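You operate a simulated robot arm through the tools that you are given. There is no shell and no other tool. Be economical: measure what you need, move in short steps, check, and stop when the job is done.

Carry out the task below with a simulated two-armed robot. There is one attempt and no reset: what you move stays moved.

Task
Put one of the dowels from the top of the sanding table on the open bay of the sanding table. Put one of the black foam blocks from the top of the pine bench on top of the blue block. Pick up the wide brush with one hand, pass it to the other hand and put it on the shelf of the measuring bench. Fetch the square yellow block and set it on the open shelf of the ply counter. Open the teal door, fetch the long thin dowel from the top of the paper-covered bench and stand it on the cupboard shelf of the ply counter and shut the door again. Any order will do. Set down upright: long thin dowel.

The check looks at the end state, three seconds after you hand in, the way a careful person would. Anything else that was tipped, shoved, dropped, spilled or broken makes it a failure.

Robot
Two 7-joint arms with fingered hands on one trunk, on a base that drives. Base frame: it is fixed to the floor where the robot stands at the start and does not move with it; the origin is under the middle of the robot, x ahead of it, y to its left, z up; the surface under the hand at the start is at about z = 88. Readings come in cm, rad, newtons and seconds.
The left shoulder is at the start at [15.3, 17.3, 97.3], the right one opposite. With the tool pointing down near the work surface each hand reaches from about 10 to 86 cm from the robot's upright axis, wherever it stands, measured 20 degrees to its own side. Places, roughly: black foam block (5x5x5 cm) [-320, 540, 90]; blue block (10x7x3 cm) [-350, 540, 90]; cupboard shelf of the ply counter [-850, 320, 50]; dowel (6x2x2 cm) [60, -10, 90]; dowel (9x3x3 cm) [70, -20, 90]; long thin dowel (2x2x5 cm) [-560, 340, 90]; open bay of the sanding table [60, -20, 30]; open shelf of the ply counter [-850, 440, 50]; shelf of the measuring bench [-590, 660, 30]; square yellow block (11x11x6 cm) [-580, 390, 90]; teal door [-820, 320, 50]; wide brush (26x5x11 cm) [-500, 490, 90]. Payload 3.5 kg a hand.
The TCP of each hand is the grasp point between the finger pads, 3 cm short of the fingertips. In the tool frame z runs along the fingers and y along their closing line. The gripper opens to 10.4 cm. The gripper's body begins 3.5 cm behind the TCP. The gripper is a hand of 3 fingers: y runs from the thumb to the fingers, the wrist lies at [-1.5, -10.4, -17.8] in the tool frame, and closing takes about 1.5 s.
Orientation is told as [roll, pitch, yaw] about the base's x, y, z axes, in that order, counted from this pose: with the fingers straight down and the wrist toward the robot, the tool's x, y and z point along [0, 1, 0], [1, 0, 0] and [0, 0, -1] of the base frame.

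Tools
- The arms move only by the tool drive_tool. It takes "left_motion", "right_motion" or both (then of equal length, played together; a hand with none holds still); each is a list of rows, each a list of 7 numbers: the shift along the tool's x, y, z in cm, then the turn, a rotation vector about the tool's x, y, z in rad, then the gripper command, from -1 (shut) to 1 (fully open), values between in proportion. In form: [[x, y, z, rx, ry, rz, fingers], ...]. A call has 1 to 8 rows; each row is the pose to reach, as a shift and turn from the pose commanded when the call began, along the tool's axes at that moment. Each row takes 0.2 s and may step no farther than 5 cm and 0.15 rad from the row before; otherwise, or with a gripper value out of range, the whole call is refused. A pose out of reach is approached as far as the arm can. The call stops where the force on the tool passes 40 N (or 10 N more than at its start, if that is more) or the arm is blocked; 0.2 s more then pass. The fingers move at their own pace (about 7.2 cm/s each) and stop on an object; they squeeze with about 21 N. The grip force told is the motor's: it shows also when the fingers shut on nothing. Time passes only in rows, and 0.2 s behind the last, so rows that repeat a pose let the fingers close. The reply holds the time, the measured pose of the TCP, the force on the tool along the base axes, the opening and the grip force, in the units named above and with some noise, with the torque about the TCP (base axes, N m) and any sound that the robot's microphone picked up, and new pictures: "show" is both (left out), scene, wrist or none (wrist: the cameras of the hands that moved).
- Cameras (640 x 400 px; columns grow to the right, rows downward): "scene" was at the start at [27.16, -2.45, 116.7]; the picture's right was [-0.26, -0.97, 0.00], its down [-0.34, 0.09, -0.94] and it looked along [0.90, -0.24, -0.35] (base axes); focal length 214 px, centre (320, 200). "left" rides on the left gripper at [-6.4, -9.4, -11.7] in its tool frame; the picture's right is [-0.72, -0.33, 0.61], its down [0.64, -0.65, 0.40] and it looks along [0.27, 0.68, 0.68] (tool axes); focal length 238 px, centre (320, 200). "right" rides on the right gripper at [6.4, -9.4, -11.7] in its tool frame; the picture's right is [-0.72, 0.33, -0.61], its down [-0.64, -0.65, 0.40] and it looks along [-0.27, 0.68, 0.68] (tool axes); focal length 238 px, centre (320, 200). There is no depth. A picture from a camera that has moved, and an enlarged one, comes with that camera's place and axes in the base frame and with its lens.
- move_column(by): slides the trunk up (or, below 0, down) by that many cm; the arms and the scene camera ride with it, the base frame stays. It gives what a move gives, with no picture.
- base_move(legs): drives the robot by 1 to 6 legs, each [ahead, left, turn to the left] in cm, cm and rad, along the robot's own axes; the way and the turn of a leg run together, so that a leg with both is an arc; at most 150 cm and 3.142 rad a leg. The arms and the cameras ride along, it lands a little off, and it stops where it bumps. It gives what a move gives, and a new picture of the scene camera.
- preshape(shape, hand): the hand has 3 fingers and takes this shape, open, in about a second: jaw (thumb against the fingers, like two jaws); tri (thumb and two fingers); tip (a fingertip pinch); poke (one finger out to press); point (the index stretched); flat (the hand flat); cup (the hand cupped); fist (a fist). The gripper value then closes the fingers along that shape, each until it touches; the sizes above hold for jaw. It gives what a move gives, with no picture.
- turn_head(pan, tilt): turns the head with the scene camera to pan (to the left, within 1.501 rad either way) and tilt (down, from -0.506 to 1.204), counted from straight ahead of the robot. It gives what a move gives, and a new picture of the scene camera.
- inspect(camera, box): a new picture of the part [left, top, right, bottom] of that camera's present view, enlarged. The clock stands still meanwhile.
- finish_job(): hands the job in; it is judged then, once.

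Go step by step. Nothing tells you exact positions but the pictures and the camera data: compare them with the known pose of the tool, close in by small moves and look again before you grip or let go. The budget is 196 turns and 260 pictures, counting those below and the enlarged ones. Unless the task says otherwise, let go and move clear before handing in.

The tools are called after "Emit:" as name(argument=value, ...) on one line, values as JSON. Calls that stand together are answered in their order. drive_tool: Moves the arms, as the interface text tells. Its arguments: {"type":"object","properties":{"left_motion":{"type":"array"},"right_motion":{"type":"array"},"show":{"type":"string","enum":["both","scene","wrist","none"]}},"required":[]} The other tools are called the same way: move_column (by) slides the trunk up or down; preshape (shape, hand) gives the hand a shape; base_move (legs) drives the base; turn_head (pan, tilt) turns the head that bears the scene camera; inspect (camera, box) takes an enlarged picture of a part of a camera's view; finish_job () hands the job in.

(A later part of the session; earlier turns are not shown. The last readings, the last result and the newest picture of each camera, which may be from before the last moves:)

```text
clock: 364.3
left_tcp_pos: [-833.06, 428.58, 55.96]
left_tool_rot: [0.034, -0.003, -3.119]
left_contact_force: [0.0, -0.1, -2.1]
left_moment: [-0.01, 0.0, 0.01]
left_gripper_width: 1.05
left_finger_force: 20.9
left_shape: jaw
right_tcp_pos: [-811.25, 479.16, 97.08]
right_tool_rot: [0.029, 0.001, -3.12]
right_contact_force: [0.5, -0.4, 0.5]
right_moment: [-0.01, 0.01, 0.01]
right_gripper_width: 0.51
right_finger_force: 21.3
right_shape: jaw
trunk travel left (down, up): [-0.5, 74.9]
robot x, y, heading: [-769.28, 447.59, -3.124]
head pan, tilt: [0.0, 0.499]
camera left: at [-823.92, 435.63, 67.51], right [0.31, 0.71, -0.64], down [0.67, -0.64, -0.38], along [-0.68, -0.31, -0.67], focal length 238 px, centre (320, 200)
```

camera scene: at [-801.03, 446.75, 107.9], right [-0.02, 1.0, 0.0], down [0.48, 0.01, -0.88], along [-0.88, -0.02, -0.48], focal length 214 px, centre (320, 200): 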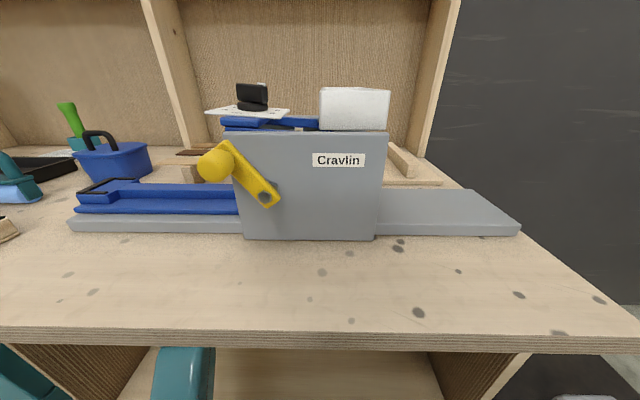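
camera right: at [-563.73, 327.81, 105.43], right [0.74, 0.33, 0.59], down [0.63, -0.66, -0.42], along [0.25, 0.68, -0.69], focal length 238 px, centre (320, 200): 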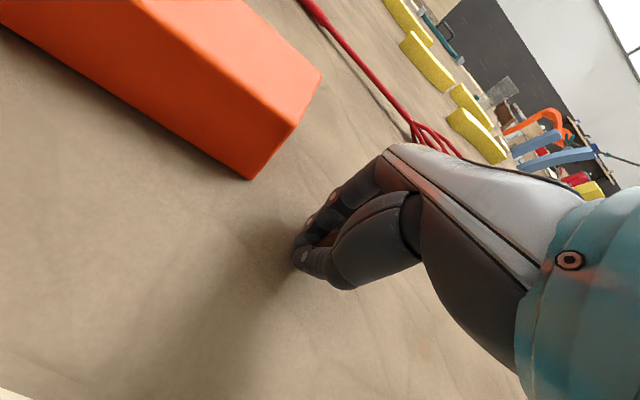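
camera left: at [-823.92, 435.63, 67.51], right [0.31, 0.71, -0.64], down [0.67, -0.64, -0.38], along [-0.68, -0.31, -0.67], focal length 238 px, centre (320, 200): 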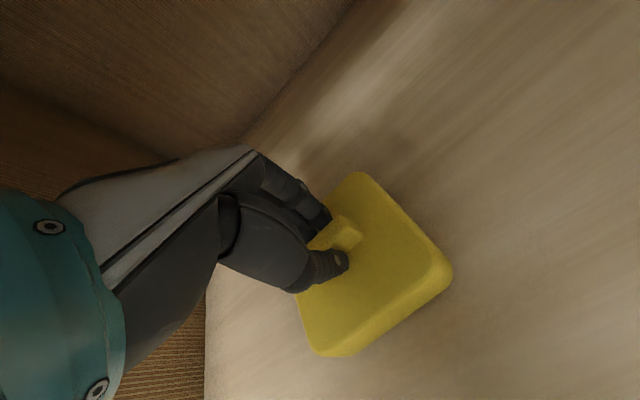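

Still hanging (-2 N). I lower in small steps.

Emit:
drive_tool(left_motion=[[0, 0, 0.7, 0, 0, 0, -1], [0, 0, 1.4, 0, 0, 0, -1], [0, 0, 2.1, 0, 0, 0, -1], [0, 0, 2.8, 0, 0, 0, -1], [0, 0, 3.5, 0, 0, 0, -1]], show="none")

```text
clock: 365.0
left_tcp_pos: [-833.49, 428.62, 55.44]
left_tool_rot: [0.029, -0.033, -3.117]
left_contact_force: [3.0, -0.3, 18.9]
left_moment: [0.03, -0.29, -0.01]
left_gripper_width: 1.18
left_finger_force: 20.8
left_shape: jaw
right_tcp_pos: [-811.19, 479.15, 97.08]
right_tool_rot: [0.03, 0.0, -3.12]
right_contact_force: [0.8, -1.0, 1.3]
right_moment: [0.0, 0.02, 0.01]
right_gripper_width: 0.51
right_finger_force: 21.0
right_shape: jaw
trunk travel left (down, up): [-0.5, 74.9]
robot x, y, heading: [-768.91, 447.06, -3.12]
head pan, tilt: [0.0, 0.499]
stopped in row 3 (left hand): the force on the tool passed its limit at 47 N (the readings are from after the stop); the commanded pose is now the measured one
```

Contact: the block sits on the shelf. I open and rise 4 cm clear of the knob.

Emit:
drive_tool(left_motion=[[0, 0, -0.2, 0, 0, 0, -0.6], [0, 0, -0.2, 0, 0, 0, -0.2], [0, 0, -0.2, 0, 0, 0, 0], [0, 0, -0.2, 0, 0, 0, 0], [0, 0, -1.5, 0, 0, 0, 0], [0, 0, -3, 0, 0, 0, 0], [0, 0, -4.5, 0, 0, 0, 0]], show="wrist")

```text
clock: 366.6
left_tcp_pos: [-833.08, 428.67, 59.46]
left_tool_rot: [0.03, -0.021, -3.116]
left_contact_force: [0.5, -0.2, 0.4]
left_moment: [0.0, 0.02, 0.03]
left_gripper_width: 5.17
left_finger_force: 0.1
left_shape: jaw
right_tcp_pos: [-811.31, 478.99, 97.08]
right_tool_rot: [0.027, 0.003, -3.119]
right_contact_force: [-0.4, 0.1, 0.9]
right_moment: [0.0, -0.01, 0.0]
right_gripper_width: 0.51
right_finger_force: 21.7
right_shape: jaw
trunk travel left (down, up): [-0.5, 74.9]
robot x, y, heading: [-769.29, 446.84, -3.126]
head pan, tilt: [0.0, 0.499]
camera left: at [-823.84, 435.66, 70.86], right [0.3, 0.71, -0.64], down [0.66, -0.64, -0.4], along [-0.69, -0.31, -0.66], focal length 238 px, centre (320, 200)
```

left: 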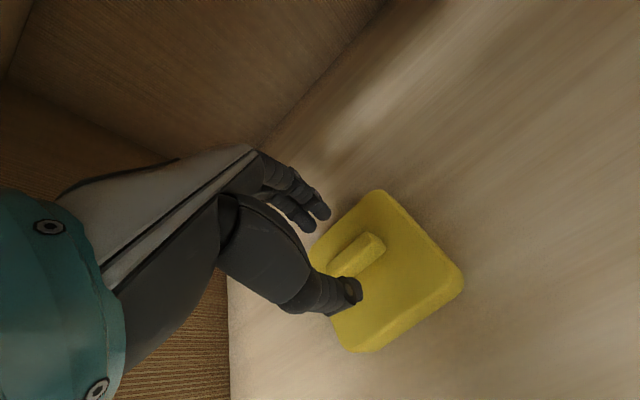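

The block is free and the fingertips clear the knob. I back out.

Emit:
base_move(legs=[[-50, 0, 0]])

```text
clock: 369.5
left_tcp_pos: [-784.72, 430.09, 59.48]
left_tool_rot: [0.032, -0.023, -3.13]
left_contact_force: [-1.1, 0.7, 0.3]
left_moment: [-0.01, 0.02, -0.02]
left_gripper_width: 5.16
left_finger_force: 0.0
left_shape: jaw
right_tcp_pos: [-762.19, 480.23, 97.14]
right_tool_rot: [0.03, 0.003, -3.134]
right_contact_force: [0.1, 0.7, 0.0]
right_moment: [0.01, -0.01, 0.01]
right_gripper_width: 0.51
right_finger_force: 21.0
right_shape: jaw
trunk travel left (down, up): [-0.5, 74.9]
robot x, y, heading: [-720.48, 447.88, -3.134]
head pan, tilt: [0.0, 0.499]
camera scene: at [-752.19, 447.75, 107.91], right [-0.01, 1.0, 0.0], down [0.48, 0.0, -0.88], along [-0.88, -0.01, -0.48], focal length 214 px, centre (320, 200)
```

scene: 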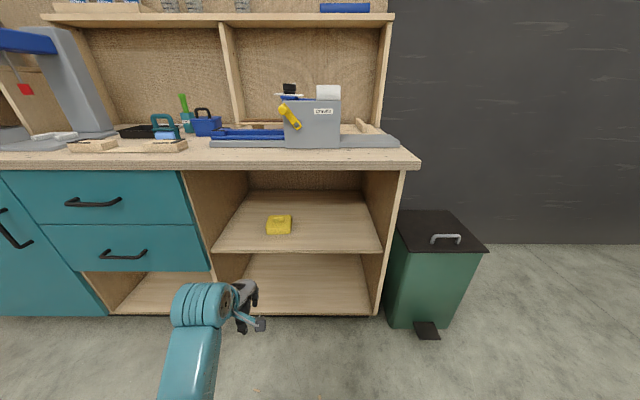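

Yellow block done. Now the door: its handle is a vertical bar at y≈341, z≈57–71. I want the left hand pointing forward with the closing line sideways; first yaw it inward.

Emit:
drive_tool(left_motion=[[0, -1, -1, 0, 0, 0.15, 0.3], [0, -2, -2, 0, 0, 0.3, 0.3], [0, -3, -3, 0, 0, 0.45, 0.3], [0, -4, -4, 0, 0, 0.6, 0.3], [0, -5, -5, 0, 0, 0.75, 0.3], [0, -6, -6, 0, 0, 0.9, 0.3], [0, -6, -7, 0, 0, 1.05, 0.3], [0, -6, -8, 0, 0, 1.2, 0.3]], show="none")

```text
clock: 371.3
left_tcp_pos: [-778.6, 430.26, 67.35]
left_tool_rot: [0.032, 0.021, 1.953]
left_contact_force: [-0.2, 0.2, 0.5]
left_moment: [0.01, -0.03, 0.02]
left_gripper_width: 6.71
left_finger_force: 0.0
left_shape: jaw
right_tcp_pos: [-762.12, 480.19, 97.17]
right_tool_rot: [0.03, 0.002, -3.133]
right_contact_force: [-0.3, -0.4, 0.0]
right_moment: [-0.04, -0.01, 0.03]
right_gripper_width: 0.54
right_finger_force: 21.0
right_shape: jaw
trunk travel left (down, up): [-0.5, 74.9]
robot x, y, heading: [-720.25, 447.85, -3.136]
head pan, tilt: [0.0, 0.499]
```

Yaw works. Now tilt the fingers forward about the closing axis.

Emit:
drive_tool(left_motion=[[0, 0, 0, 0, 0.15, 0, 0.3], [0, 0, 0, 0, 0.3, 0, 0.3], [0, 0, 0, 0, 0.45, 0, 0.3], [0, 0, 0, 0, 0.6, 0, 0.3], [0, 0, 0, 0, 0.75, 0, 0.3], [0, 0, 0, 0, 0.9, 0, 0.3], [0, 0, 0, 0, 1.05, 0, 0.3], [0, 0, 0, 0, 1.15, 0, 0.3]], show="scene")

```text
clock: 373.1
left_tcp_pos: [-778.46, 430.4, 67.43]
left_tool_rot: [1.183, 0.021, 1.954]
left_contact_force: [-0.7, 0.1, 0.2]
left_moment: [0.0, 0.0, 0.03]
left_gripper_width: 6.73
left_finger_force: 0.1
left_shape: jaw
right_tcp_pos: [-762.11, 480.3, 97.14]
right_tool_rot: [0.03, 0.0, -3.133]
right_contact_force: [-0.3, -0.4, -0.1]
right_moment: [0.01, -0.03, -0.01]
right_gripper_width: 0.5
right_finger_force: 20.8
right_shape: jaw
trunk travel left (down, up): [-0.5, 74.9]
robot x, y, heading: [-720.46, 447.73, -3.133]
head pan, tilt: [0.0, 0.499]
camera scene: at [-752.2, 447.75, 107.91], right [-0.01, 1.0, 0.0], down [0.48, 0.0, -0.88], along [-0.88, -0.01, -0.48], focal length 214 px, centre (320, 200)
```

scene: 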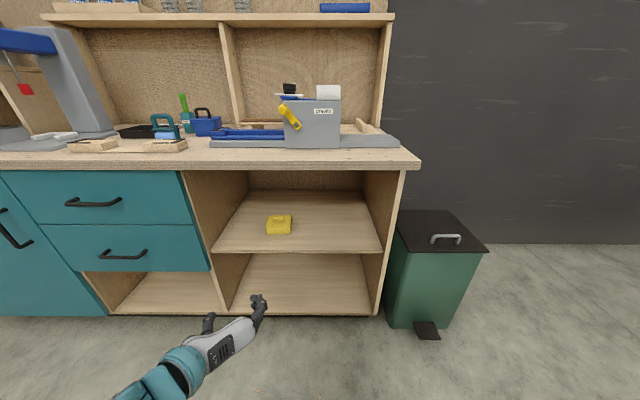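

The hand now points forward like a handshake grip. I strafe in front of the door and look at the handle.

Emit:
base_move(legs=[[0, 88, -0.008], [12, 0, 0]])

Emit:
inspect(camera="left", box=[0, 0, 640, 400])

```text
clock: 378.6
left_tcp_pos: [-790.74, 342.21, 67.31]
left_tool_rot: [1.182, 0.02, 1.94]
left_contact_force: [0.2, -1.1, 0.3]
left_moment: [0.0, 0.01, -0.02]
left_gripper_width: 6.71
left_finger_force: 0.0
left_shape: jaw
right_tcp_pos: [-773.62, 391.82, 97.1]
right_tool_rot: [0.03, 0.0, 3.138]
right_contact_force: [1.1, 0.9, -1.1]
right_moment: [0.01, -0.02, 0.0]
right_gripper_width: 0.52
right_finger_force: 21.2
right_shape: jaw
trunk travel left (down, up): [-0.5, 74.9]
robot x, y, heading: [-732.6, 359.28, 3.138]
head pan, tilt: [0.0, 0.499]
camera scene: at [-764.12, 359.11, 107.9], right [0.01, 1.0, 0.0], down [0.48, 0.0, -0.88], along [-0.88, 0.01, -0.48], focal length 214 px, centre (320, 200)
```

scene: 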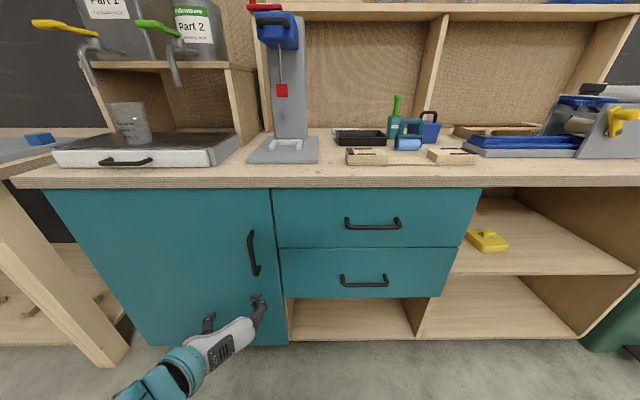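

```text
1.00 times, centred on (320, 200) of left (not enlarged: the box is as wide or as high as the picture)
camera zoom: at [-774.99, 338.12, 66.19], right [-0.15, -0.43, -0.89], down [-0.34, -0.82, 0.45], along [-0.93, 0.37, -0.02], focal length 238 px, centre (320, 200)
```

zoom: 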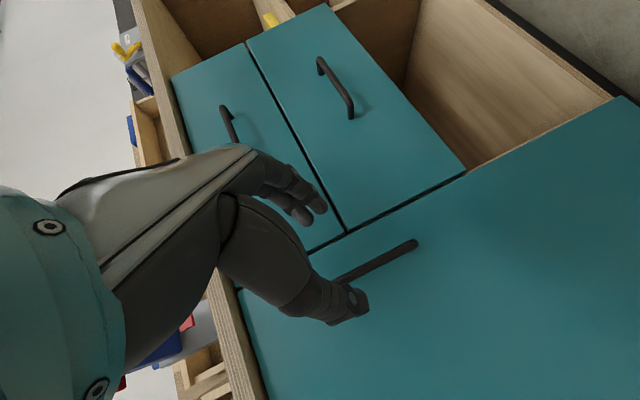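

The handle triangulates to x≈-811.5, y≈340.2, z 56–72. I move 1.4 cm left and 18 cm ahead, then fine tune.

Emit:
base_move(legs=[[0, 1.4, 0], [18, 0, 0]])

Emit:
inspect(camera="left", box=[160, 100, 480, 340])

```text
clock: 380.5
left_tcp_pos: [-809.04, 340.78, 67.33]
left_tool_rot: [1.181, 0.022, 1.943]
left_contact_force: [-0.8, 0.6, -0.1]
left_moment: [0.0, -0.01, 0.02]
left_gripper_width: 6.73
left_finger_force: 0.2
left_shape: jaw
right_tcp_pos: [-792.02, 390.31, 97.24]
right_tool_rot: [0.03, 0.0, 3.138]
right_contact_force: [0.8, -0.1, 0.0]
right_moment: [-0.03, 0.0, 0.01]
right_gripper_width: 0.51
right_finger_force: 21.0
right_shape: jaw
trunk travel left (down, up): [-0.5, 74.9]
robot x, y, heading: [-750.79, 357.95, 3.137]
head pan, tilt: [0.0, 0.499]
camera scene: at [-782.61, 357.81, 107.91], right [0.01, 1.0, 0.0], down [0.48, 0.0, -0.88], along [-0.88, 0.01, -0.48], focal length 214 px, centre (320, 200)
```

scene: 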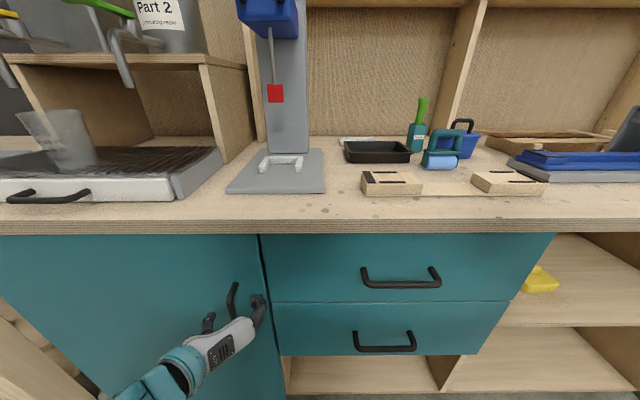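

```text
1.67 times, centred on (320, 220) of left
camera zoom: at [-793.46, 336.81, 66.19], right [-0.15, -0.43, -0.89], down [-0.34, -0.82, 0.45], along [-0.93, 0.37, -0.02], focal length 397 px, centre (320, 167)
```

zoom: 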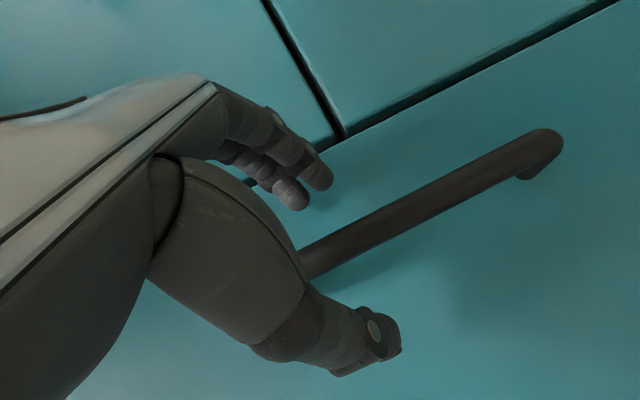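

The bar lies between thumb and fingers. I advance 1.3 cm and close.

Emit:
drive_tool(left_motion=[[0, 0, 0.7, 0, 0, 0, 0.3], [0, 0, 1.3, 0, 0, 0, 0.3], [0, 0, 1.3, 0, 0, 0, -1], [0, 0, 1.3, 0, 0, 0, -1], [0, 0, 1.3, 0, 0, 0, -1], [0, 0, 1.3, 0, 0, 0, -1]], show="wrist")

```text
clock: 381.9
left_tcp_pos: [-810.36, 340.2, 66.89]
left_tool_rot: [1.182, 0.024, 1.946]
left_contact_force: [4.3, -1.2, 0.0]
left_moment: [0.12, 0.01, 0.0]
left_gripper_width: 0.88
left_finger_force: 21.2
left_shape: jaw
right_tcp_pos: [-792.09, 390.53, 97.12]
right_tool_rot: [0.029, 0.004, 3.14]
right_contact_force: [0.2, -0.4, 0.1]
right_moment: [-0.02, 0.01, 0.0]
right_gripper_width: 0.52
right_finger_force: 20.6
right_shape: jaw
trunk travel left (down, up): [-0.5, 74.9]
robot x, y, heading: [-751.08, 357.63, 3.133]
head pan, tilt: [0.0, 0.499]
camera left: at [-794.7, 336.23, 65.69], right [-0.15, -0.43, -0.89], down [-0.34, -0.82, 0.46], along [-0.93, 0.37, -0.02], focal length 238 px, centre (320, 200)
```

left: 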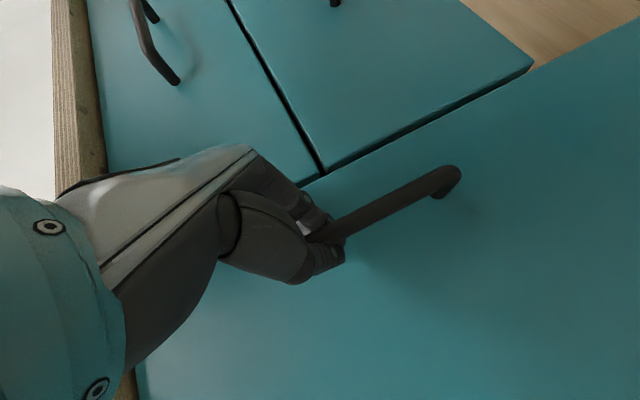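

The handle is gripped. I pull with the base along the door's arc (hinge y≈289, radius ≈51).

Emit:
base_move(legs=[[-8, 0.7, 0], [-8, 1.9, 0]])

```text
clock: 383.8
left_tcp_pos: [-795.1, 336.92, 66.85]
left_tool_rot: [1.189, 0.036, 1.963]
left_contact_force: [-4.5, -6.9, 0.0]
left_moment: [0.2, 0.1, -0.51]
left_gripper_width: 0.59
left_finger_force: 20.7
left_shape: jaw
right_tcp_pos: [-776.59, 387.69, 97.14]
right_tool_rot: [0.029, 0.001, 3.14]
right_contact_force: [-0.3, 0.0, 0.8]
right_moment: [-0.03, -0.02, 0.01]
right_gripper_width: 0.52
right_finger_force: 20.9
right_shape: jaw
trunk travel left (down, up): [-0.5, 74.9]
robot x, y, heading: [-735.62, 354.81, 3.133]
head pan, tilt: [0.0, 0.499]
stopped in leg 2: the force on the tool passed its limit at 41 N (the readings are from after the stop); the commanded pose is now the measured one
camera scene: at [-767.05, 355.02, 107.9], right [0.01, 1.0, 0.0], down [0.48, 0.0, -0.88], along [-0.88, 0.01, -0.48], focal length 214 px, centre (320, 200)
```

scene: 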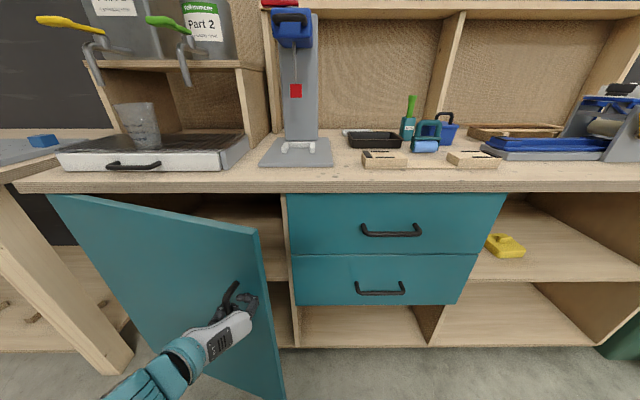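

The door is open about 17°. I rotate the hand about the vertical to follow the door, keeping hold of the bar.

Emit:
drive_tool(left_motion=[[0, 0, 0, -0.12, 0, 0.05, -1], [0, 0, 0, -0.24, 0, 0.1, -1], [0, 0, 0, -0.36, 0, 0.15, -1], [0, 0, 0, -0.46, 0, 0.19, -1]], show="none")

Emit:
base_move(legs=[[-5, 2.2, 0], [-5, 3, 0]])

```text
clock: 384.8
left_tcp_pos: [-795.09, 336.75, 66.8]
left_tool_rot: [1.174, 0.038, 1.465]
left_contact_force: [-8.3, -19.3, 5.5]
left_moment: [0.02, 0.13, 0.26]
left_gripper_width: 0.86
left_finger_force: 20.8
left_shape: jaw
right_tcp_pos: [-776.52, 387.53, 97.15]
right_tool_rot: [0.028, 0.001, 3.138]
right_contact_force: [0.6, -0.4, -0.9]
right_moment: [-0.01, 0.01, -0.01]
right_gripper_width: 0.53
right_finger_force: 20.9
right_shape: jaw
trunk travel left (down, up): [-0.5, 74.9]
robot x, y, heading: [-735.32, 355.04, 3.137]
head pan, tilt: [0.0, 0.499]
```

```text
clock: 386.2
left_tcp_pos: [-785.23, 331.61, 66.68]
left_tool_rot: [1.17, 0.034, 1.463]
left_contact_force: [-13.8, -23.4, 5.2]
left_moment: [0.04, 0.14, 0.07]
left_gripper_width: 0.91
left_finger_force: 21.3
left_shape: jaw
right_tcp_pos: [-766.66, 382.47, 97.16]
right_tool_rot: [0.027, 0.002, 3.138]
right_contact_force: [-0.5, -0.6, 1.0]
right_moment: [-0.01, 0.0, 0.01]
right_gripper_width: 0.53
right_finger_force: 20.9
right_shape: jaw
trunk travel left (down, up): [-0.5, 74.9]
robot x, y, heading: [-725.21, 350.06, 3.133]
head pan, tilt: [0.0, 0.499]
camera scene: at [-757.2, 349.81, 107.9], right [0.01, 1.0, 0.0], down [0.48, 0.0, -0.88], along [-0.88, 0.01, -0.48], focal length 214 px, centre (320, 200)
```

scene: 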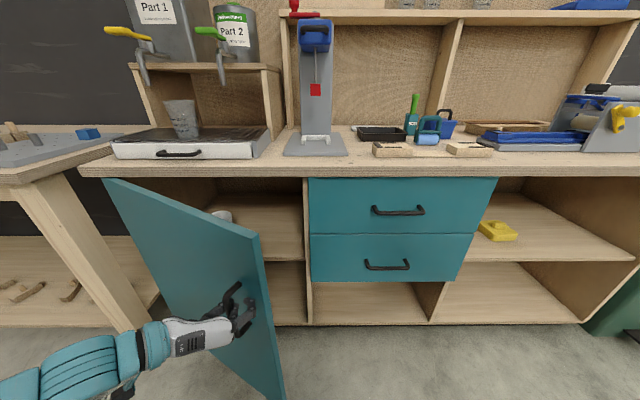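

The rotation follows well; a cup stands inside on the shelf. I continue the arc with more leftward motion.

Emit:
base_move(legs=[[-3, 4, 0], [-5, 4.5, 0]])

Emit:
drive_tool(left_motion=[[0, 0, 0, -0.12, 0, 0.05, -1], [0, 0, 0, -0.24, 0, 0.1, -1], [0, 0, 0, -0.36, 0, 0.15, -1]], show="none")

Emit:
base_move(legs=[[-4, 5, 0], [-3, 5, 0]])

```text
clock: 387.8
left_tcp_pos: [-777.24, 323.37, 66.71]
left_tool_rot: [1.172, 0.034, 1.461]
left_contact_force: [15.6, 15.4, 1.5]
left_moment: [0.35, -0.13, -0.4]
left_gripper_width: 0.67
left_finger_force: 21.3
left_shape: jaw
right_tcp_pos: [-758.53, 374.19, 97.16]
right_tool_rot: [0.031, 0.0, 3.139]
right_contact_force: [1.0, 0.0, 0.5]
right_moment: [-0.01, 0.04, 0.01]
right_gripper_width: 0.54
right_finger_force: 21.9
right_shape: jaw
trunk travel left (down, up): [-0.5, 74.9]
robot x, y, heading: [-717.57, 341.41, 3.134]
head pan, tilt: [0.0, 0.499]
camera scene: at [-749.16, 341.46, 107.95], right [0.01, 1.0, 0.0], down [0.48, 0.0, -0.88], along [-0.88, 0.01, -0.48], focal length 214 px, centre (320, 200)
```

scene: 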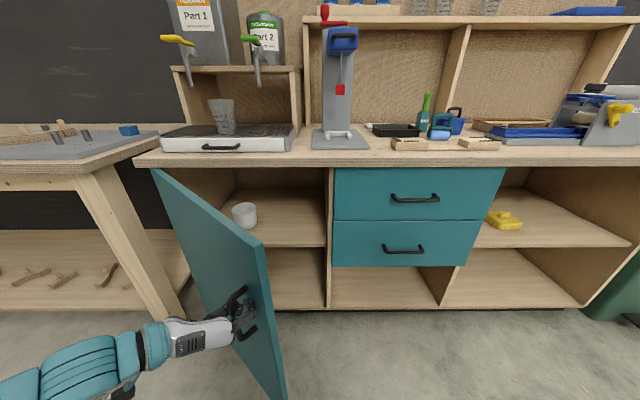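

```text
clock: 388.6
left_tcp_pos: [-776.8, 323.76, 66.88]
left_tool_rot: [1.158, 0.025, 1.059]
left_contact_force: [3.7, 1.1, -4.0]
left_moment: [0.16, -0.17, -0.09]
left_gripper_width: 0.81
left_finger_force: 20.4
left_shape: jaw
left hand out of reach, approached as far as the arm can: row 2
right_tcp_pos: [-758.57, 374.17, 97.27]
right_tool_rot: [0.029, -0.002, 3.138]
right_contact_force: [1.4, 0.3, -0.3]
right_moment: [-0.01, 0.01, 0.0]
right_gripper_width: 0.52
right_finger_force: 21.1
right_shape: jaw
trunk travel left (down, up): [-0.5, 74.9]
robot x, y, heading: [-717.51, 341.22, 3.132]
head pan, tilt: [0.0, 0.499]
```

```text
clock: 390.1
left_tcp_pos: [-770.01, 313.59, 66.83]
left_tool_rot: [1.159, 0.028, 1.067]
left_contact_force: [18.1, 10.7, -1.1]
left_moment: [0.21, -0.26, -0.09]
left_gripper_width: 0.71
left_finger_force: 20.2
left_shape: jaw
right_tcp_pos: [-751.65, 364.18, 97.19]
right_tool_rot: [0.031, 0.0, 3.133]
right_contact_force: [-0.3, 0.0, -0.1]
right_moment: [0.02, 0.01, 0.02]
right_gripper_width: 0.53
right_finger_force: 21.4
right_shape: jaw
trunk travel left (down, up): [-0.5, 74.9]
robot x, y, heading: [-710.59, 331.31, 3.131]
head pan, tilt: [0.0, 0.499]
camera scene: at [-742.19, 331.56, 107.95], right [0.01, 1.0, 0.0], down [0.48, -0.01, -0.88], along [-0.88, 0.01, -0.48], focal length 214 px, centre (320, 200)
```

scene: 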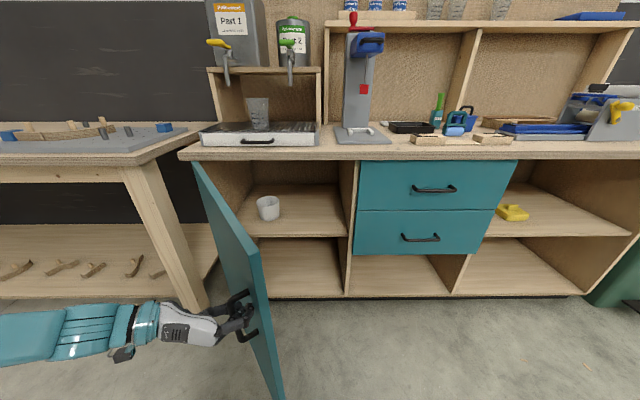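

Door at about 62°. I continue to about 100°.

Emit:
base_move(legs=[[-3, 5.5, 0], [-1.5, 5.5, 0], [-1, 7, 0], [0, 7, 0]])

```text
clock: 392.3
left_tcp_pos: [-764.49, 296.7, 66.72]
left_tool_rot: [1.156, 0.012, 1.049]
left_contact_force: [5.5, 2.1, 1.9]
left_moment: [0.22, -0.13, 0.03]
left_gripper_width: 0.51
left_finger_force: 21.2
left_shape: jaw
right_tcp_pos: [-746.46, 346.8, 97.14]
right_tool_rot: [0.03, 0.0, 3.134]
right_contact_force: [0.1, 0.4, -0.2]
right_moment: [0.0, -0.01, 0.01]
right_gripper_width: 0.52
right_finger_force: 21.2
right_shape: jaw
trunk travel left (down, up): [-0.5, 74.9]
robot x, y, heading: [-705.44, 313.69, 3.133]
head pan, tilt: [0.0, 0.499]
stopped in leg 3: the force on the tool passed its limit at 41 N (the readings are from after the stop); the commanded pose is now the measured one
camera scene: at [-737.11, 314.15, 107.92], right [0.01, 1.0, 0.0], down [0.48, -0.01, -0.88], along [-0.88, 0.01, -0.48], focal length 214 px, centre (320, 200)
```

scene: 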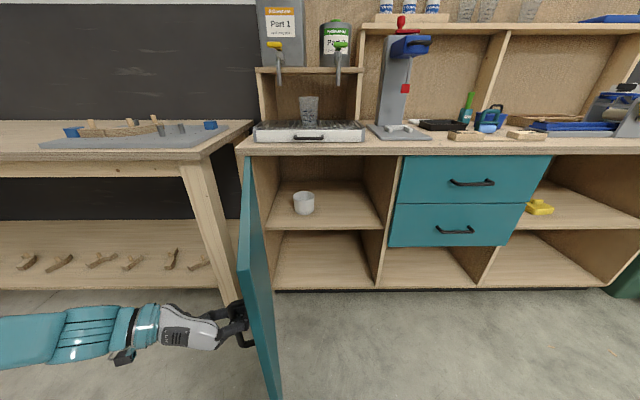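

Door open about 81°, enough for access (cup inside at ≈[-834, 307]). I release the handle and draw the left hand back and up.

Emit:
drive_tool(left_motion=[[0, 0, 0, 0, 0, 0, 0], [0, 0, 0, 0, 0, 0, 0.4], [0, 0, -2, 0, 0, 0, 0.5], [0, 0, -6, 0, 0, 0, 0.5], [0, 0, -10, 0, 0, 0, 0.5], [4, 0, -12, 0, 0, 0, 0.5], [8.5, 0, -13, 0, 0, 0, 0.5]], show="scene")

```text
clock: 393.9
left_tcp_pos: [-757.07, 292.51, 79.64]
left_tool_rot: [1.153, 0.016, 1.054]
left_contact_force: [0.1, 0.4, 1.1]
left_moment: [-0.03, 0.0, 0.01]
left_gripper_width: 7.75
left_finger_force: 0.1
left_shape: jaw
right_tcp_pos: [-746.59, 346.74, 97.2]
right_tool_rot: [0.03, 0.003, 3.135]
right_contact_force: [0.4, 0.6, -0.9]
right_moment: [0.01, -0.02, 0.01]
right_gripper_width: 0.51
right_finger_force: 21.0
right_shape: jaw
trunk travel left (down, up): [-0.5, 74.9]
robot x, y, heading: [-705.45, 314.05, 3.134]
head pan, tilt: [0.0, 0.499]
camera scene: at [-737.14, 314.11, 107.91], right [0.01, 1.0, 0.0], down [0.48, -0.01, -0.88], along [-0.88, 0.01, -0.48], focal length 214 px, centre (320, 200)
```

scene: 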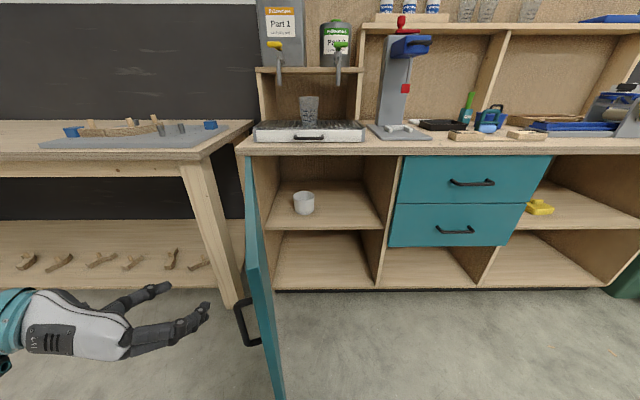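

The left hand is free. I back away, raise the left hand above door height, and lower the right hand with the dowel toward shelf height in free space.

Emit:
base_move(legs=[[-30, 0, 0], [0, -46, 0]])

Emit:
drive_tool(left_motion=[[3, 0, -1.2, 0, 0, 0, 0.3], [6, 0, -2.5, 0, 0, 0, 0.3], [9, 0, -3.7, 0, 0, 0, 0.3], [12, 0, -5, 0, 0, 0, 0.3], [15, 0, -6.2, 0, 0, 0, 0.3], [18, 0, -7.5, 0, 0, 0, 0.3], [21, 0, -9, 0, 0, 0, 0.3]], right_motion=[[1.5, 2, 4, 0, 0, 0, -1], [3, 4, 8, 0, 0, 0, -1], [4.5, 6, 12, 0, 0, 0, -1], [6, 8, 16, 0, 0, 0, -1], [7.5, 10, 20, 0, 0, 0, -1], [9, 12, 24, 0, 0, 0, -1], [10, 14, 28, 0, 0, 0, -1]], show="none")

```text
clock: 398.3
left_tcp_pos: [-726.08, 338.27, 79.81]
left_tool_rot: [1.153, 0.017, 1.046]
left_contact_force: [0.4, 0.3, -0.6]
left_moment: [0.03, 0.0, 0.01]
left_gripper_width: 7.76
left_finger_force: 0.1
left_shape: jaw
right_tcp_pos: [-715.08, 392.45, 97.22]
right_tool_rot: [0.031, 0.003, 3.13]
right_contact_force: [0.6, -0.1, -0.4]
right_moment: [0.02, -0.03, 0.0]
right_gripper_width: 0.5
right_finger_force: 21.3
right_shape: jaw
trunk travel left (down, up): [-0.5, 74.9]
robot x, y, heading: [-673.79, 359.2, 3.126]
head pan, tilt: [0.0, 0.499]
camera scene: at [-705.92, 359.68, 107.91], right [0.02, 1.0, 0.0], down [0.48, -0.01, -0.88], along [-0.88, 0.01, -0.48], focal length 214 px, centre (320, 200)
```

scene: 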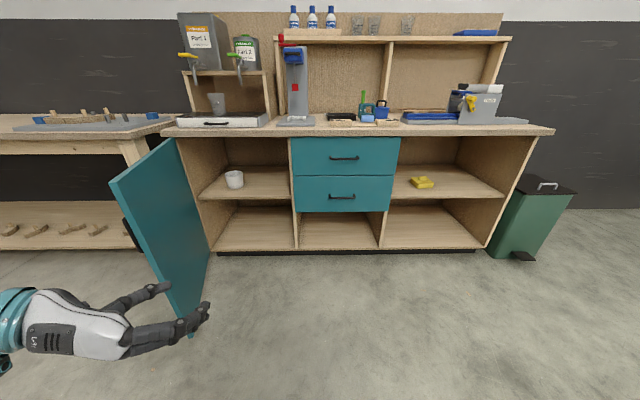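

```text
clock: 399.9
left_tcp_pos: [-726.1, 338.62, 102.6]
left_tool_rot: [1.155, 0.015, 1.045]
left_contact_force: [0.9, -0.5, -0.5]
left_moment: [-0.01, -0.02, 0.03]
left_gripper_width: 6.81
left_finger_force: 0.0
left_shape: jaw
right_tcp_pos: [-729.6, 381.49, 69.35]
right_tool_rot: [0.032, 0.002, 3.128]
right_contact_force: [-0.6, -0.2, 0.4]
right_moment: [0.0, 0.01, 0.02]
right_gripper_width: 0.54
right_finger_force: 21.1
right_shape: jaw
right hand out of reach, approached as far as the arm can: row 4
trunk travel left (down, up): [-0.5, 74.9]
robot x, y, heading: [-674.55, 359.09, 3.125]
head pan, tilt: [0.0, 0.499]
```

Both are placed well. I lower the right hand another 10 cm, check the dowel in the grip, and then position the base diagonally to the cupboard.

Emit:
drive_tool(right_motion=[[0, 0, 4, 0, 0, 0, -1], [0, 0, 8, 0, 0, 0, -1], [0, 0, 11, 0, 0, 0, -1]], show="wrist")

Emit:
base_move(legs=[[62, 0, 0], [0, 0, 0.615]])

```text
clock: 400.7
left_tcp_pos: [-726.09, 338.7, 102.58]
left_tool_rot: [1.153, 0.016, 1.047]
left_contact_force: [-0.2, 0.9, 0.0]
left_moment: [-0.02, -0.01, 0.01]
left_gripper_width: 6.8
left_finger_force: 0.1
left_shape: jaw
right_tcp_pos: [-729.47, 381.43, 58.53]
right_tool_rot: [0.032, 0.0, 3.128]
right_contact_force: [1.4, 0.2, 0.5]
right_moment: [-0.04, 0.02, -0.01]
right_gripper_width: 0.51
right_finger_force: 21.0
right_shape: jaw
trunk travel left (down, up): [-0.5, 74.9]
robot x, y, heading: [-674.35, 359.4, 3.122]
head pan, tilt: [0.0, 0.499]
camera right: at [-720.12, 375.21, 70.3], right [-0.32, 0.74, 0.59], down [0.66, 0.62, -0.42], along [-0.68, 0.26, -0.69], focal length 238 px, centre (320, 200)
```

right: 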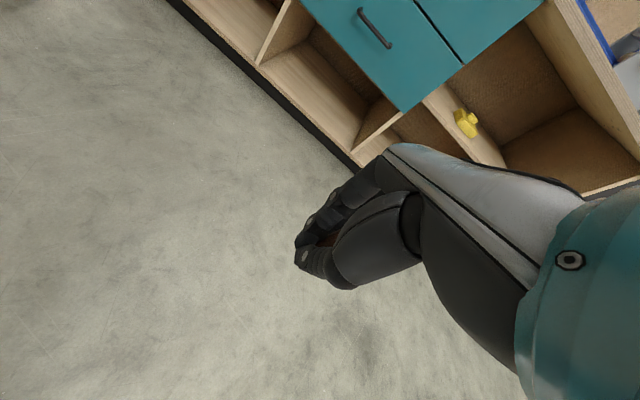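

```text
clock: 405.8
left_tcp_pos: [-766.9, 313.98, 102.61]
left_tool_rot: [1.154, 0.016, 1.64]
left_contact_force: [0.3, 0.1, -0.5]
left_moment: [0.02, 0.0, -0.01]
left_gripper_width: 6.8
left_finger_force: 0.2
left_shape: jaw
right_tcp_pos: [-793.64, 347.59, 58.47]
right_tool_rot: [0.029, 0.001, -2.562]
right_contact_force: [0.5, 0.2, 0.1]
right_moment: [0.01, -0.02, 0.04]
right_gripper_width: 0.53
right_finger_force: 21.5
right_shape: jaw
trunk travel left (down, up): [-0.5, 74.9]
robot x, y, heading: [-735.43, 359.9, -2.561]
head pan, tilt: [0.0, 0.499]
camera scene: at [-761.95, 342.79, 107.91], right [-0.55, 0.84, 0.0], down [0.4, 0.26, -0.88], along [-0.74, -0.48, -0.48], focal length 214 px, centre (320, 200)
```

scene: 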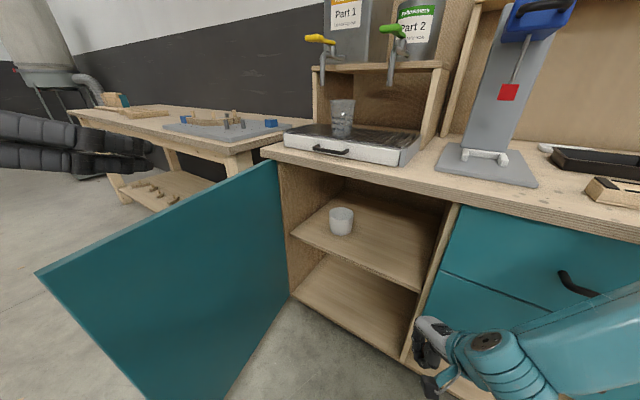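

The target spot (≈[-829, 324], right of the cup) is straight ahead of the right hand, but the bent forearm would hit the divider. I extend the arm forward first so the forearm straightens.

Emit:
drive_tool(right_motion=[[0, 4, 0, 0, 0, 0, -1], [0, 8, 0, 0, 0, 0, -1], [0, 12, 0, 0, 0, 0, -1], [0, 16, 0, 0, 0, 0, -1], [0, 18, 0, 0, 0, 0, -1]], show="scene")

```text
clock: 407.0
left_tcp_pos: [-766.93, 313.97, 102.52]
left_tool_rot: [1.154, 0.016, 1.639]
left_contact_force: [0.6, -0.3, -0.2]
left_moment: [0.03, -0.01, -0.01]
left_gripper_width: 6.79
left_finger_force: 0.0
left_shape: jaw
right_tcp_pos: [-808.75, 337.66, 58.48]
right_tool_rot: [0.031, 0.001, -2.56]
right_contact_force: [0.0, 0.0, 0.4]
right_moment: [0.02, 0.01, -0.01]
right_gripper_width: 0.51
right_finger_force: 20.9
right_shape: jaw
trunk travel left (down, up): [-0.5, 74.9]
robot x, y, heading: [-735.45, 359.96, -2.563]
head pan, tilt: [0.0, 0.499]
camera scene: at [-761.97, 342.8, 107.9], right [-0.55, 0.84, 0.0], down [0.4, 0.26, -0.88], along [-0.74, -0.48, -0.48], focal length 214 px, centre (320, 200)
```

scene: 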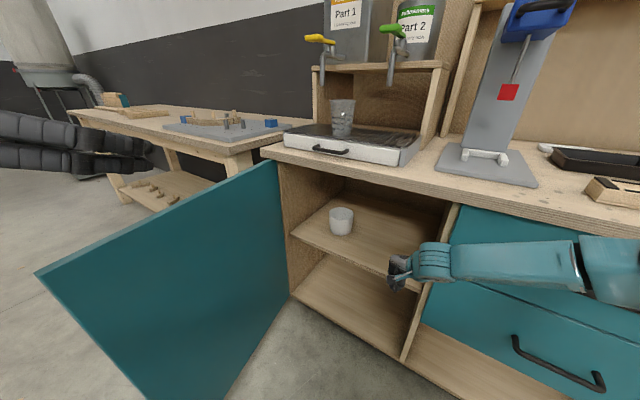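

The forearm would still lie along the drawer fronts. A heading closer to -x with a nearly straight arm is better: I back off, turn 0.28 right, strafe left, then extend.

Emit:
base_move(legs=[[-15, 0, 0], [0, 0, -0.28], [0, 33, 0]])

Emit:
drive_tool(right_motion=[[0, 4, 0, 0, 0, 0, -1], [0, 8, 0, 0, 0, 0, -1], [0, 12, 0, 0, 0, 0, -1], [0, 16, 0, 0, 0, 0, -1], [0, 18, 0, 0, 0, 0, -1]], show="scene")

```text
clock: 411.1
left_tcp_pos: [-755.87, 300.51, 102.58]
left_tool_rot: [1.153, 0.015, 1.361]
left_contact_force: [-0.3, -0.3, 0.0]
left_moment: [-0.01, -0.05, 0.02]
left_gripper_width: 6.8
left_finger_force: 0.1
left_shape: jaw
right_tcp_pos: [-789.65, 334.84, 58.36]
right_tool_rot: [0.029, 0.003, -2.839]
right_contact_force: [0.6, 0.0, 0.2]
right_moment: [0.02, 0.01, -0.02]
right_gripper_width: 0.52
right_finger_force: 20.6
right_shape: jaw
trunk travel left (down, up): [-0.5, 74.9]
robot x, y, heading: [-713.08, 336.45, -2.841]
head pan, tilt: [0.0, 0.499]
camera scene: at [-743.21, 326.73, 107.91], right [-0.29, 0.96, 0.0], down [0.46, 0.14, -0.88], along [-0.84, -0.26, -0.48], focal length 214 px, centre (320, 200)
```

scene: 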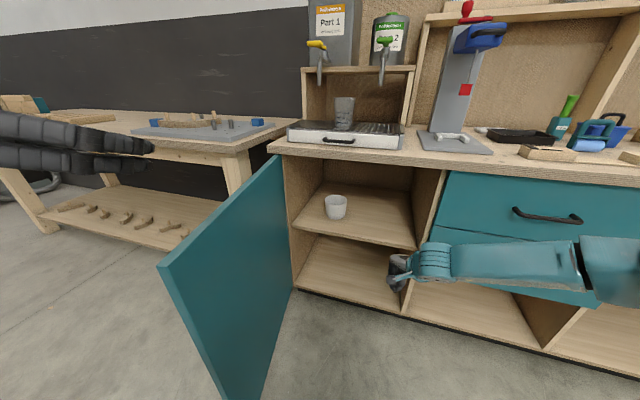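

```text
clock: 412.3
left_tcp_pos: [-755.84, 300.54, 102.54]
left_tool_rot: [1.155, 0.016, 1.361]
left_contact_force: [-0.4, -1.3, -0.3]
left_moment: [0.02, 0.02, 0.03]
left_gripper_width: 6.79
left_finger_force: 0.1
left_shape: jaw
right_tcp_pos: [-797.29, 337.09, 62.2]
right_tool_rot: [0.029, 0.003, -2.839]
right_contact_force: [-0.3, 0.7, 0.1]
right_moment: [-0.01, 0.03, -0.02]
right_gripper_width: 0.51
right_finger_force: 20.5
right_shape: jaw
right hand out of reach, approached as far as the arm can: row 1, 2, 3, 4, 5
trunk travel left (down, up): [-0.5, 74.9]
robot x, y, heading: [-712.93, 335.92, -2.845]
head pan, tilt: [0.0, 0.499]
camera scene: at [-743.21, 326.74, 107.91], right [-0.29, 0.96, 0.0], down [0.46, 0.14, -0.88], along [-0.84, -0.26, -0.48], focal length 214 px, centre (320, 200)
```

scene: 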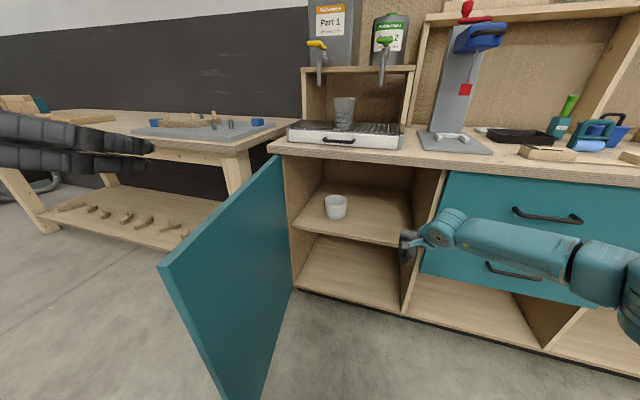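

At this heading the right arm's reach ends here, so the door must open wider to let the robot stand squarer. I'll push it from its inner side with the left hand: retract the right hand a little, shift the base, then lower the left hand inside the door.

Emit:
drive_tool(right_motion=[[0, -4, 0, 0, 0, 0, -1], [0, -8, 0, 0, 0, 0, -1], [0, -12, 0, 0, 0, 0, -1]], show="none")

Emit:
base_move(legs=[[0, -14, 0], [14, 0, 0]])

```text
clock: 413.1
left_tcp_pos: [-755.86, 300.52, 102.57]
left_tool_rot: [1.156, 0.017, 1.362]
left_contact_force: [0.3, -0.5, 0.0]
left_moment: [-0.01, -0.01, -0.03]
left_gripper_width: 6.79
left_finger_force: 0.0
left_shape: jaw
right_tcp_pos: [-785.56, 340.53, 61.69]
right_tool_rot: [0.033, 0.002, -2.838]
right_contact_force: [-0.9, 0.1, 0.0]
right_moment: [0.01, 0.01, -0.02]
right_gripper_width: 0.54
right_finger_force: 21.2
right_shape: jaw
trunk travel left (down, up): [-0.5, 74.9]
robot x, y, heading: [-713.16, 335.91, -2.843]
head pan, tilt: [0.0, 0.499]
```

```text
clock: 415.4
left_tcp_pos: [-773.56, 310.05, 102.48]
left_tool_rot: [1.154, 0.016, 1.355]
left_contact_force: [0.7, 0.5, -0.4]
left_moment: [0.0, -0.03, -0.01]
left_gripper_width: 6.81
left_finger_force: 0.1
left_shape: jaw
right_tcp_pos: [-803.1, 350.13, 61.8]
right_tool_rot: [0.03, 0.002, -2.842]
right_contact_force: [-0.1, -0.4, -0.1]
right_moment: [0.02, -0.02, -0.01]
right_gripper_width: 0.52
right_finger_force: 21.4
right_shape: jaw
trunk travel left (down, up): [-0.5, 74.9]
robot x, y, heading: [-730.4, 345.39, -2.847]
head pan, tilt: [0.0, 0.499]
camera scene: at [-760.76, 336.27, 107.9], right [-0.29, 0.96, 0.0], down [0.46, 0.14, -0.88], along [-0.84, -0.25, -0.48], focal length 214 px, centre (320, 200)
```

scene: 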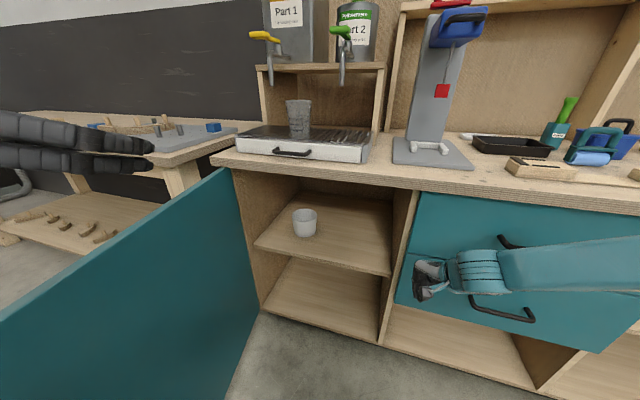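

I shift a bit more to clear the door edge with the left wrist, then lower the left hand on the inner side.

Emit:
base_move(legs=[[-6, -11, 0]])

Emit:
drive_tool(left_motion=[[-4.4, 0, 2, 0, 0, 0, -0.5], [-8.8, 0, 4, 0, 0, 0, -1], [-13.2, 0, 6, 0, 0, 0, -1], [-17.6, 0, 8, 0, 0, 0, -1], [-22, 0, 10, 0, 0, 0, -1], [-26, 0, 11.8, 0, 0, 0, -1]], show="scene")

```text
clock: 416.6
left_tcp_pos: [-770.91, 322.07, 102.49]
left_tool_rot: [1.153, 0.016, 1.359]
left_contact_force: [0.7, 0.6, -0.4]
left_moment: [0.02, 0.01, -0.01]
left_gripper_width: 6.8
left_finger_force: 0.2
left_shape: jaw
right_tcp_pos: [-800.43, 362.0, 61.73]
right_tool_rot: [0.029, 0.001, -2.841]
right_contact_force: [0.3, 0.0, -0.3]
right_moment: [0.02, 0.0, 0.02]
right_gripper_width: 0.52
right_finger_force: 20.6
right_shape: jaw
trunk travel left (down, up): [-0.5, 74.9]
robot x, y, heading: [-727.84, 357.66, -2.845]
head pan, tilt: [0.0, 0.499]
camera scene: at [-758.14, 348.33, 107.91], right [-0.29, 0.96, 0.0], down [0.46, 0.14, -0.88], along [-0.84, -0.26, -0.48], focal length 214 px, centre (320, 200)
```

scene: 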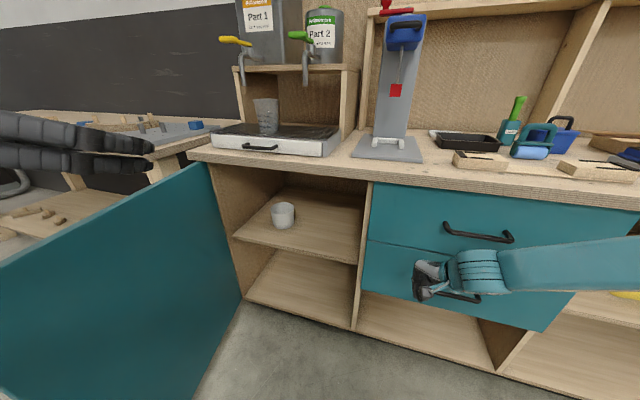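

```text
clock: 418.0
left_tcp_pos: [-771.14, 321.79, 73.94]
left_tool_rot: [1.153, 0.016, 1.359]
left_contact_force: [-0.8, 0.4, 0.5]
left_moment: [-0.01, -0.01, 0.01]
left_gripper_width: 0.03
left_finger_force: 21.3
left_shape: jaw
right_tcp_pos: [-800.41, 362.09, 61.78]
right_tool_rot: [0.031, 0.001, -2.841]
right_contact_force: [-0.1, 0.6, -0.3]
right_moment: [-0.01, -0.01, -0.02]
right_gripper_width: 0.51
right_finger_force: 21.1
right_shape: jaw
trunk travel left (down, up): [-0.5, 74.9]
robot x, y, heading: [-727.82, 357.72, -2.844]
head pan, tilt: [0.0, 0.499]
camera scene: at [-758.15, 348.3, 107.9], right [-0.29, 0.96, 0.0], down [0.46, 0.14, -0.88], along [-0.84, -0.26, -0.48], focal length 214 px, centre (320, 200)
```

scene: 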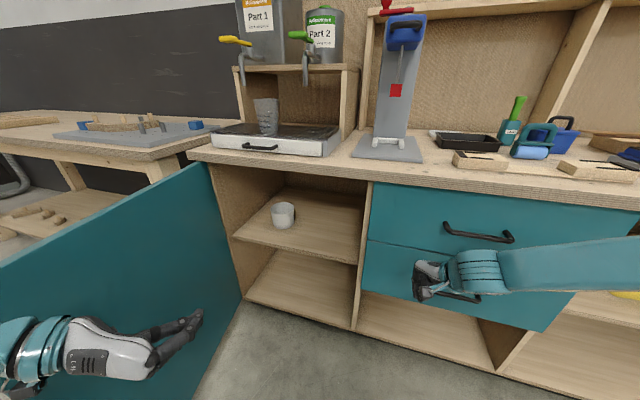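

The left hand is inside the door. I strafe left to push the door wider.

Emit:
base_move(legs=[[0, 12, 0], [0, 12, 0], [0, 10, 0]])

```text
clock: 420.9
left_tcp_pos: [-761.15, 288.62, 74.09]
left_tool_rot: [1.157, 0.016, 1.359]
left_contact_force: [0.4, 0.7, -0.6]
left_moment: [-0.03, -0.02, 0.0]
left_gripper_width: 0.0
left_finger_force: 21.3
left_shape: jaw
right_tcp_pos: [-790.46, 328.92, 61.81]
right_tool_rot: [0.029, 0.002, -2.843]
right_contact_force: [-0.7, 0.8, -0.4]
right_moment: [0.01, -0.02, -0.01]
right_gripper_width: 0.52
right_finger_force: 20.9
right_shape: jaw
trunk travel left (down, up): [-0.5, 74.9]
robot x, y, heading: [-717.68, 324.61, -2.843]
head pan, tilt: [0.0, 0.499]
camera scene: at [-748.08, 315.27, 107.91], right [-0.29, 0.96, 0.0], down [0.46, 0.14, -0.88], along [-0.84, -0.26, -0.48], focal length 214 px, centre (320, 200)
```

scene: 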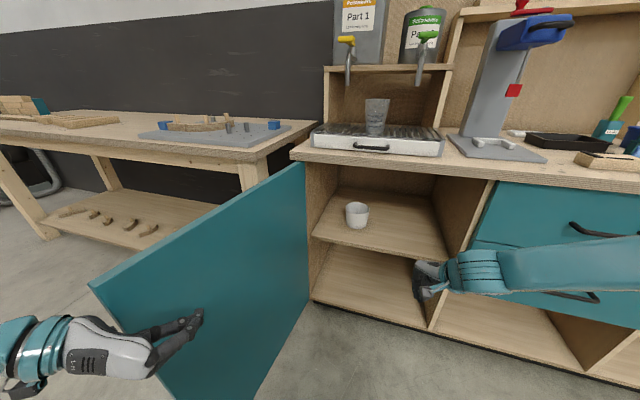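

The door swings freely, now ≈99°. I push further while moving a little ahead.

Emit:
base_move(legs=[[7, 6, 0], [8, 8, 0], [5, 8, 0]])

```text
clock: 421.8
left_tcp_pos: [-763.12, 285.1, 73.93]
left_tool_rot: [1.151, 0.016, 1.348]
left_contact_force: [7.9, -1.8, 0.7]
left_moment: [0.07, 0.48, 0.46]
left_gripper_width: 0.0
left_finger_force: 20.7
left_shape: jaw
right_tcp_pos: [-792.97, 324.99, 61.8]
right_tool_rot: [0.03, 0.002, -2.839]
right_contact_force: [0.0, 0.2, 0.7]
right_moment: [0.0, -0.02, -0.01]
right_gripper_width: 0.53
right_finger_force: 21.2
right_shape: jaw
trunk travel left (down, up): [-0.5, 74.9]
robot x, y, heading: [-720.61, 321.01, -2.839]
head pan, tilt: [0.0, 0.499]
stopped in leg 1: the force on the tool passed its limit at 109 N (the readings are from after the stop); the commanded pose is now the measured one
camera scene: at [-750.5, 311.4, 107.93], right [-0.29, 0.96, 0.0], down [0.46, 0.14, -0.88], along [-0.84, -0.26, -0.48], focal length 214 px, centre (320, 200)
```

scene: 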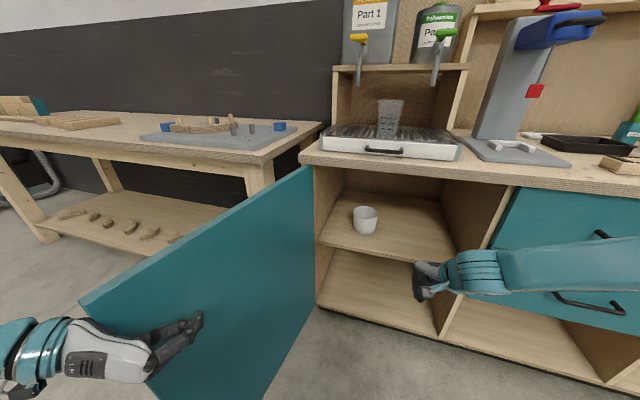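

The door is at its stop (~100°), good enough. I raise the left hand out over the door, and shift the right hand inward, lower and slightly forward.

Emit:
drive_tool(left_motion=[[0, 1.5, 0, 0, 0, 0, -1], [3.5, 3, -1.6, 0, 0, 0, -1], [7.5, 3, -3.4, 0, 0, 0, -1], [11.5, 3, -5.2, 0, 0, 0, -1], [15.5, 3, -7, 0, 0, 0, -1], [19.5, 3, -8.8, 0, 0, 0, -1], [23.5, 3, -10.6, 0, 0, 0, -1], [26, 3, -11.7, 0, 0, 0, -1]], right_motion=[[1, 1, 0, 0, 0, 0, -1], [2, 2, 1, 0, 0, 0, -1], [3, 3, 2, 0, 0, 0, -1], [4, 4, 3, 0, 0, 0, -1], [5, 5, 3.5, 0, 0, 0, -1], [6, 6, 4, 0, 0, 0, -1], [7, 6, 4, 0, 0, 0, -1], [8, 6, 4, 0, 0, 0, -1]], show="none")

```text
clock: 423.6
left_tcp_pos: [-762.59, 288.38, 102.75]
left_tool_rot: [1.149, 0.017, 1.346]
left_contact_force: [0.5, -0.5, 0.1]
left_moment: [0.02, 0.02, -0.02]
left_gripper_width: 0.0
left_finger_force: 21.3
left_shape: jaw
right_tcp_pos: [-795.91, 316.28, 58.42]
right_tool_rot: [0.032, 0.001, -2.84]
right_contact_force: [-0.3, -0.1, 0.3]
right_moment: [-0.03, 0.02, -0.05]
right_gripper_width: 0.55
right_finger_force: 21.1
right_shape: jaw
right hand out of reach, approached as far as the arm can: row 7, 8
trunk travel left (down, up): [-0.5, 74.9]
robot x, y, heading: [-720.44, 321.09, -2.846]
head pan, tilt: [0.0, 0.499]
```

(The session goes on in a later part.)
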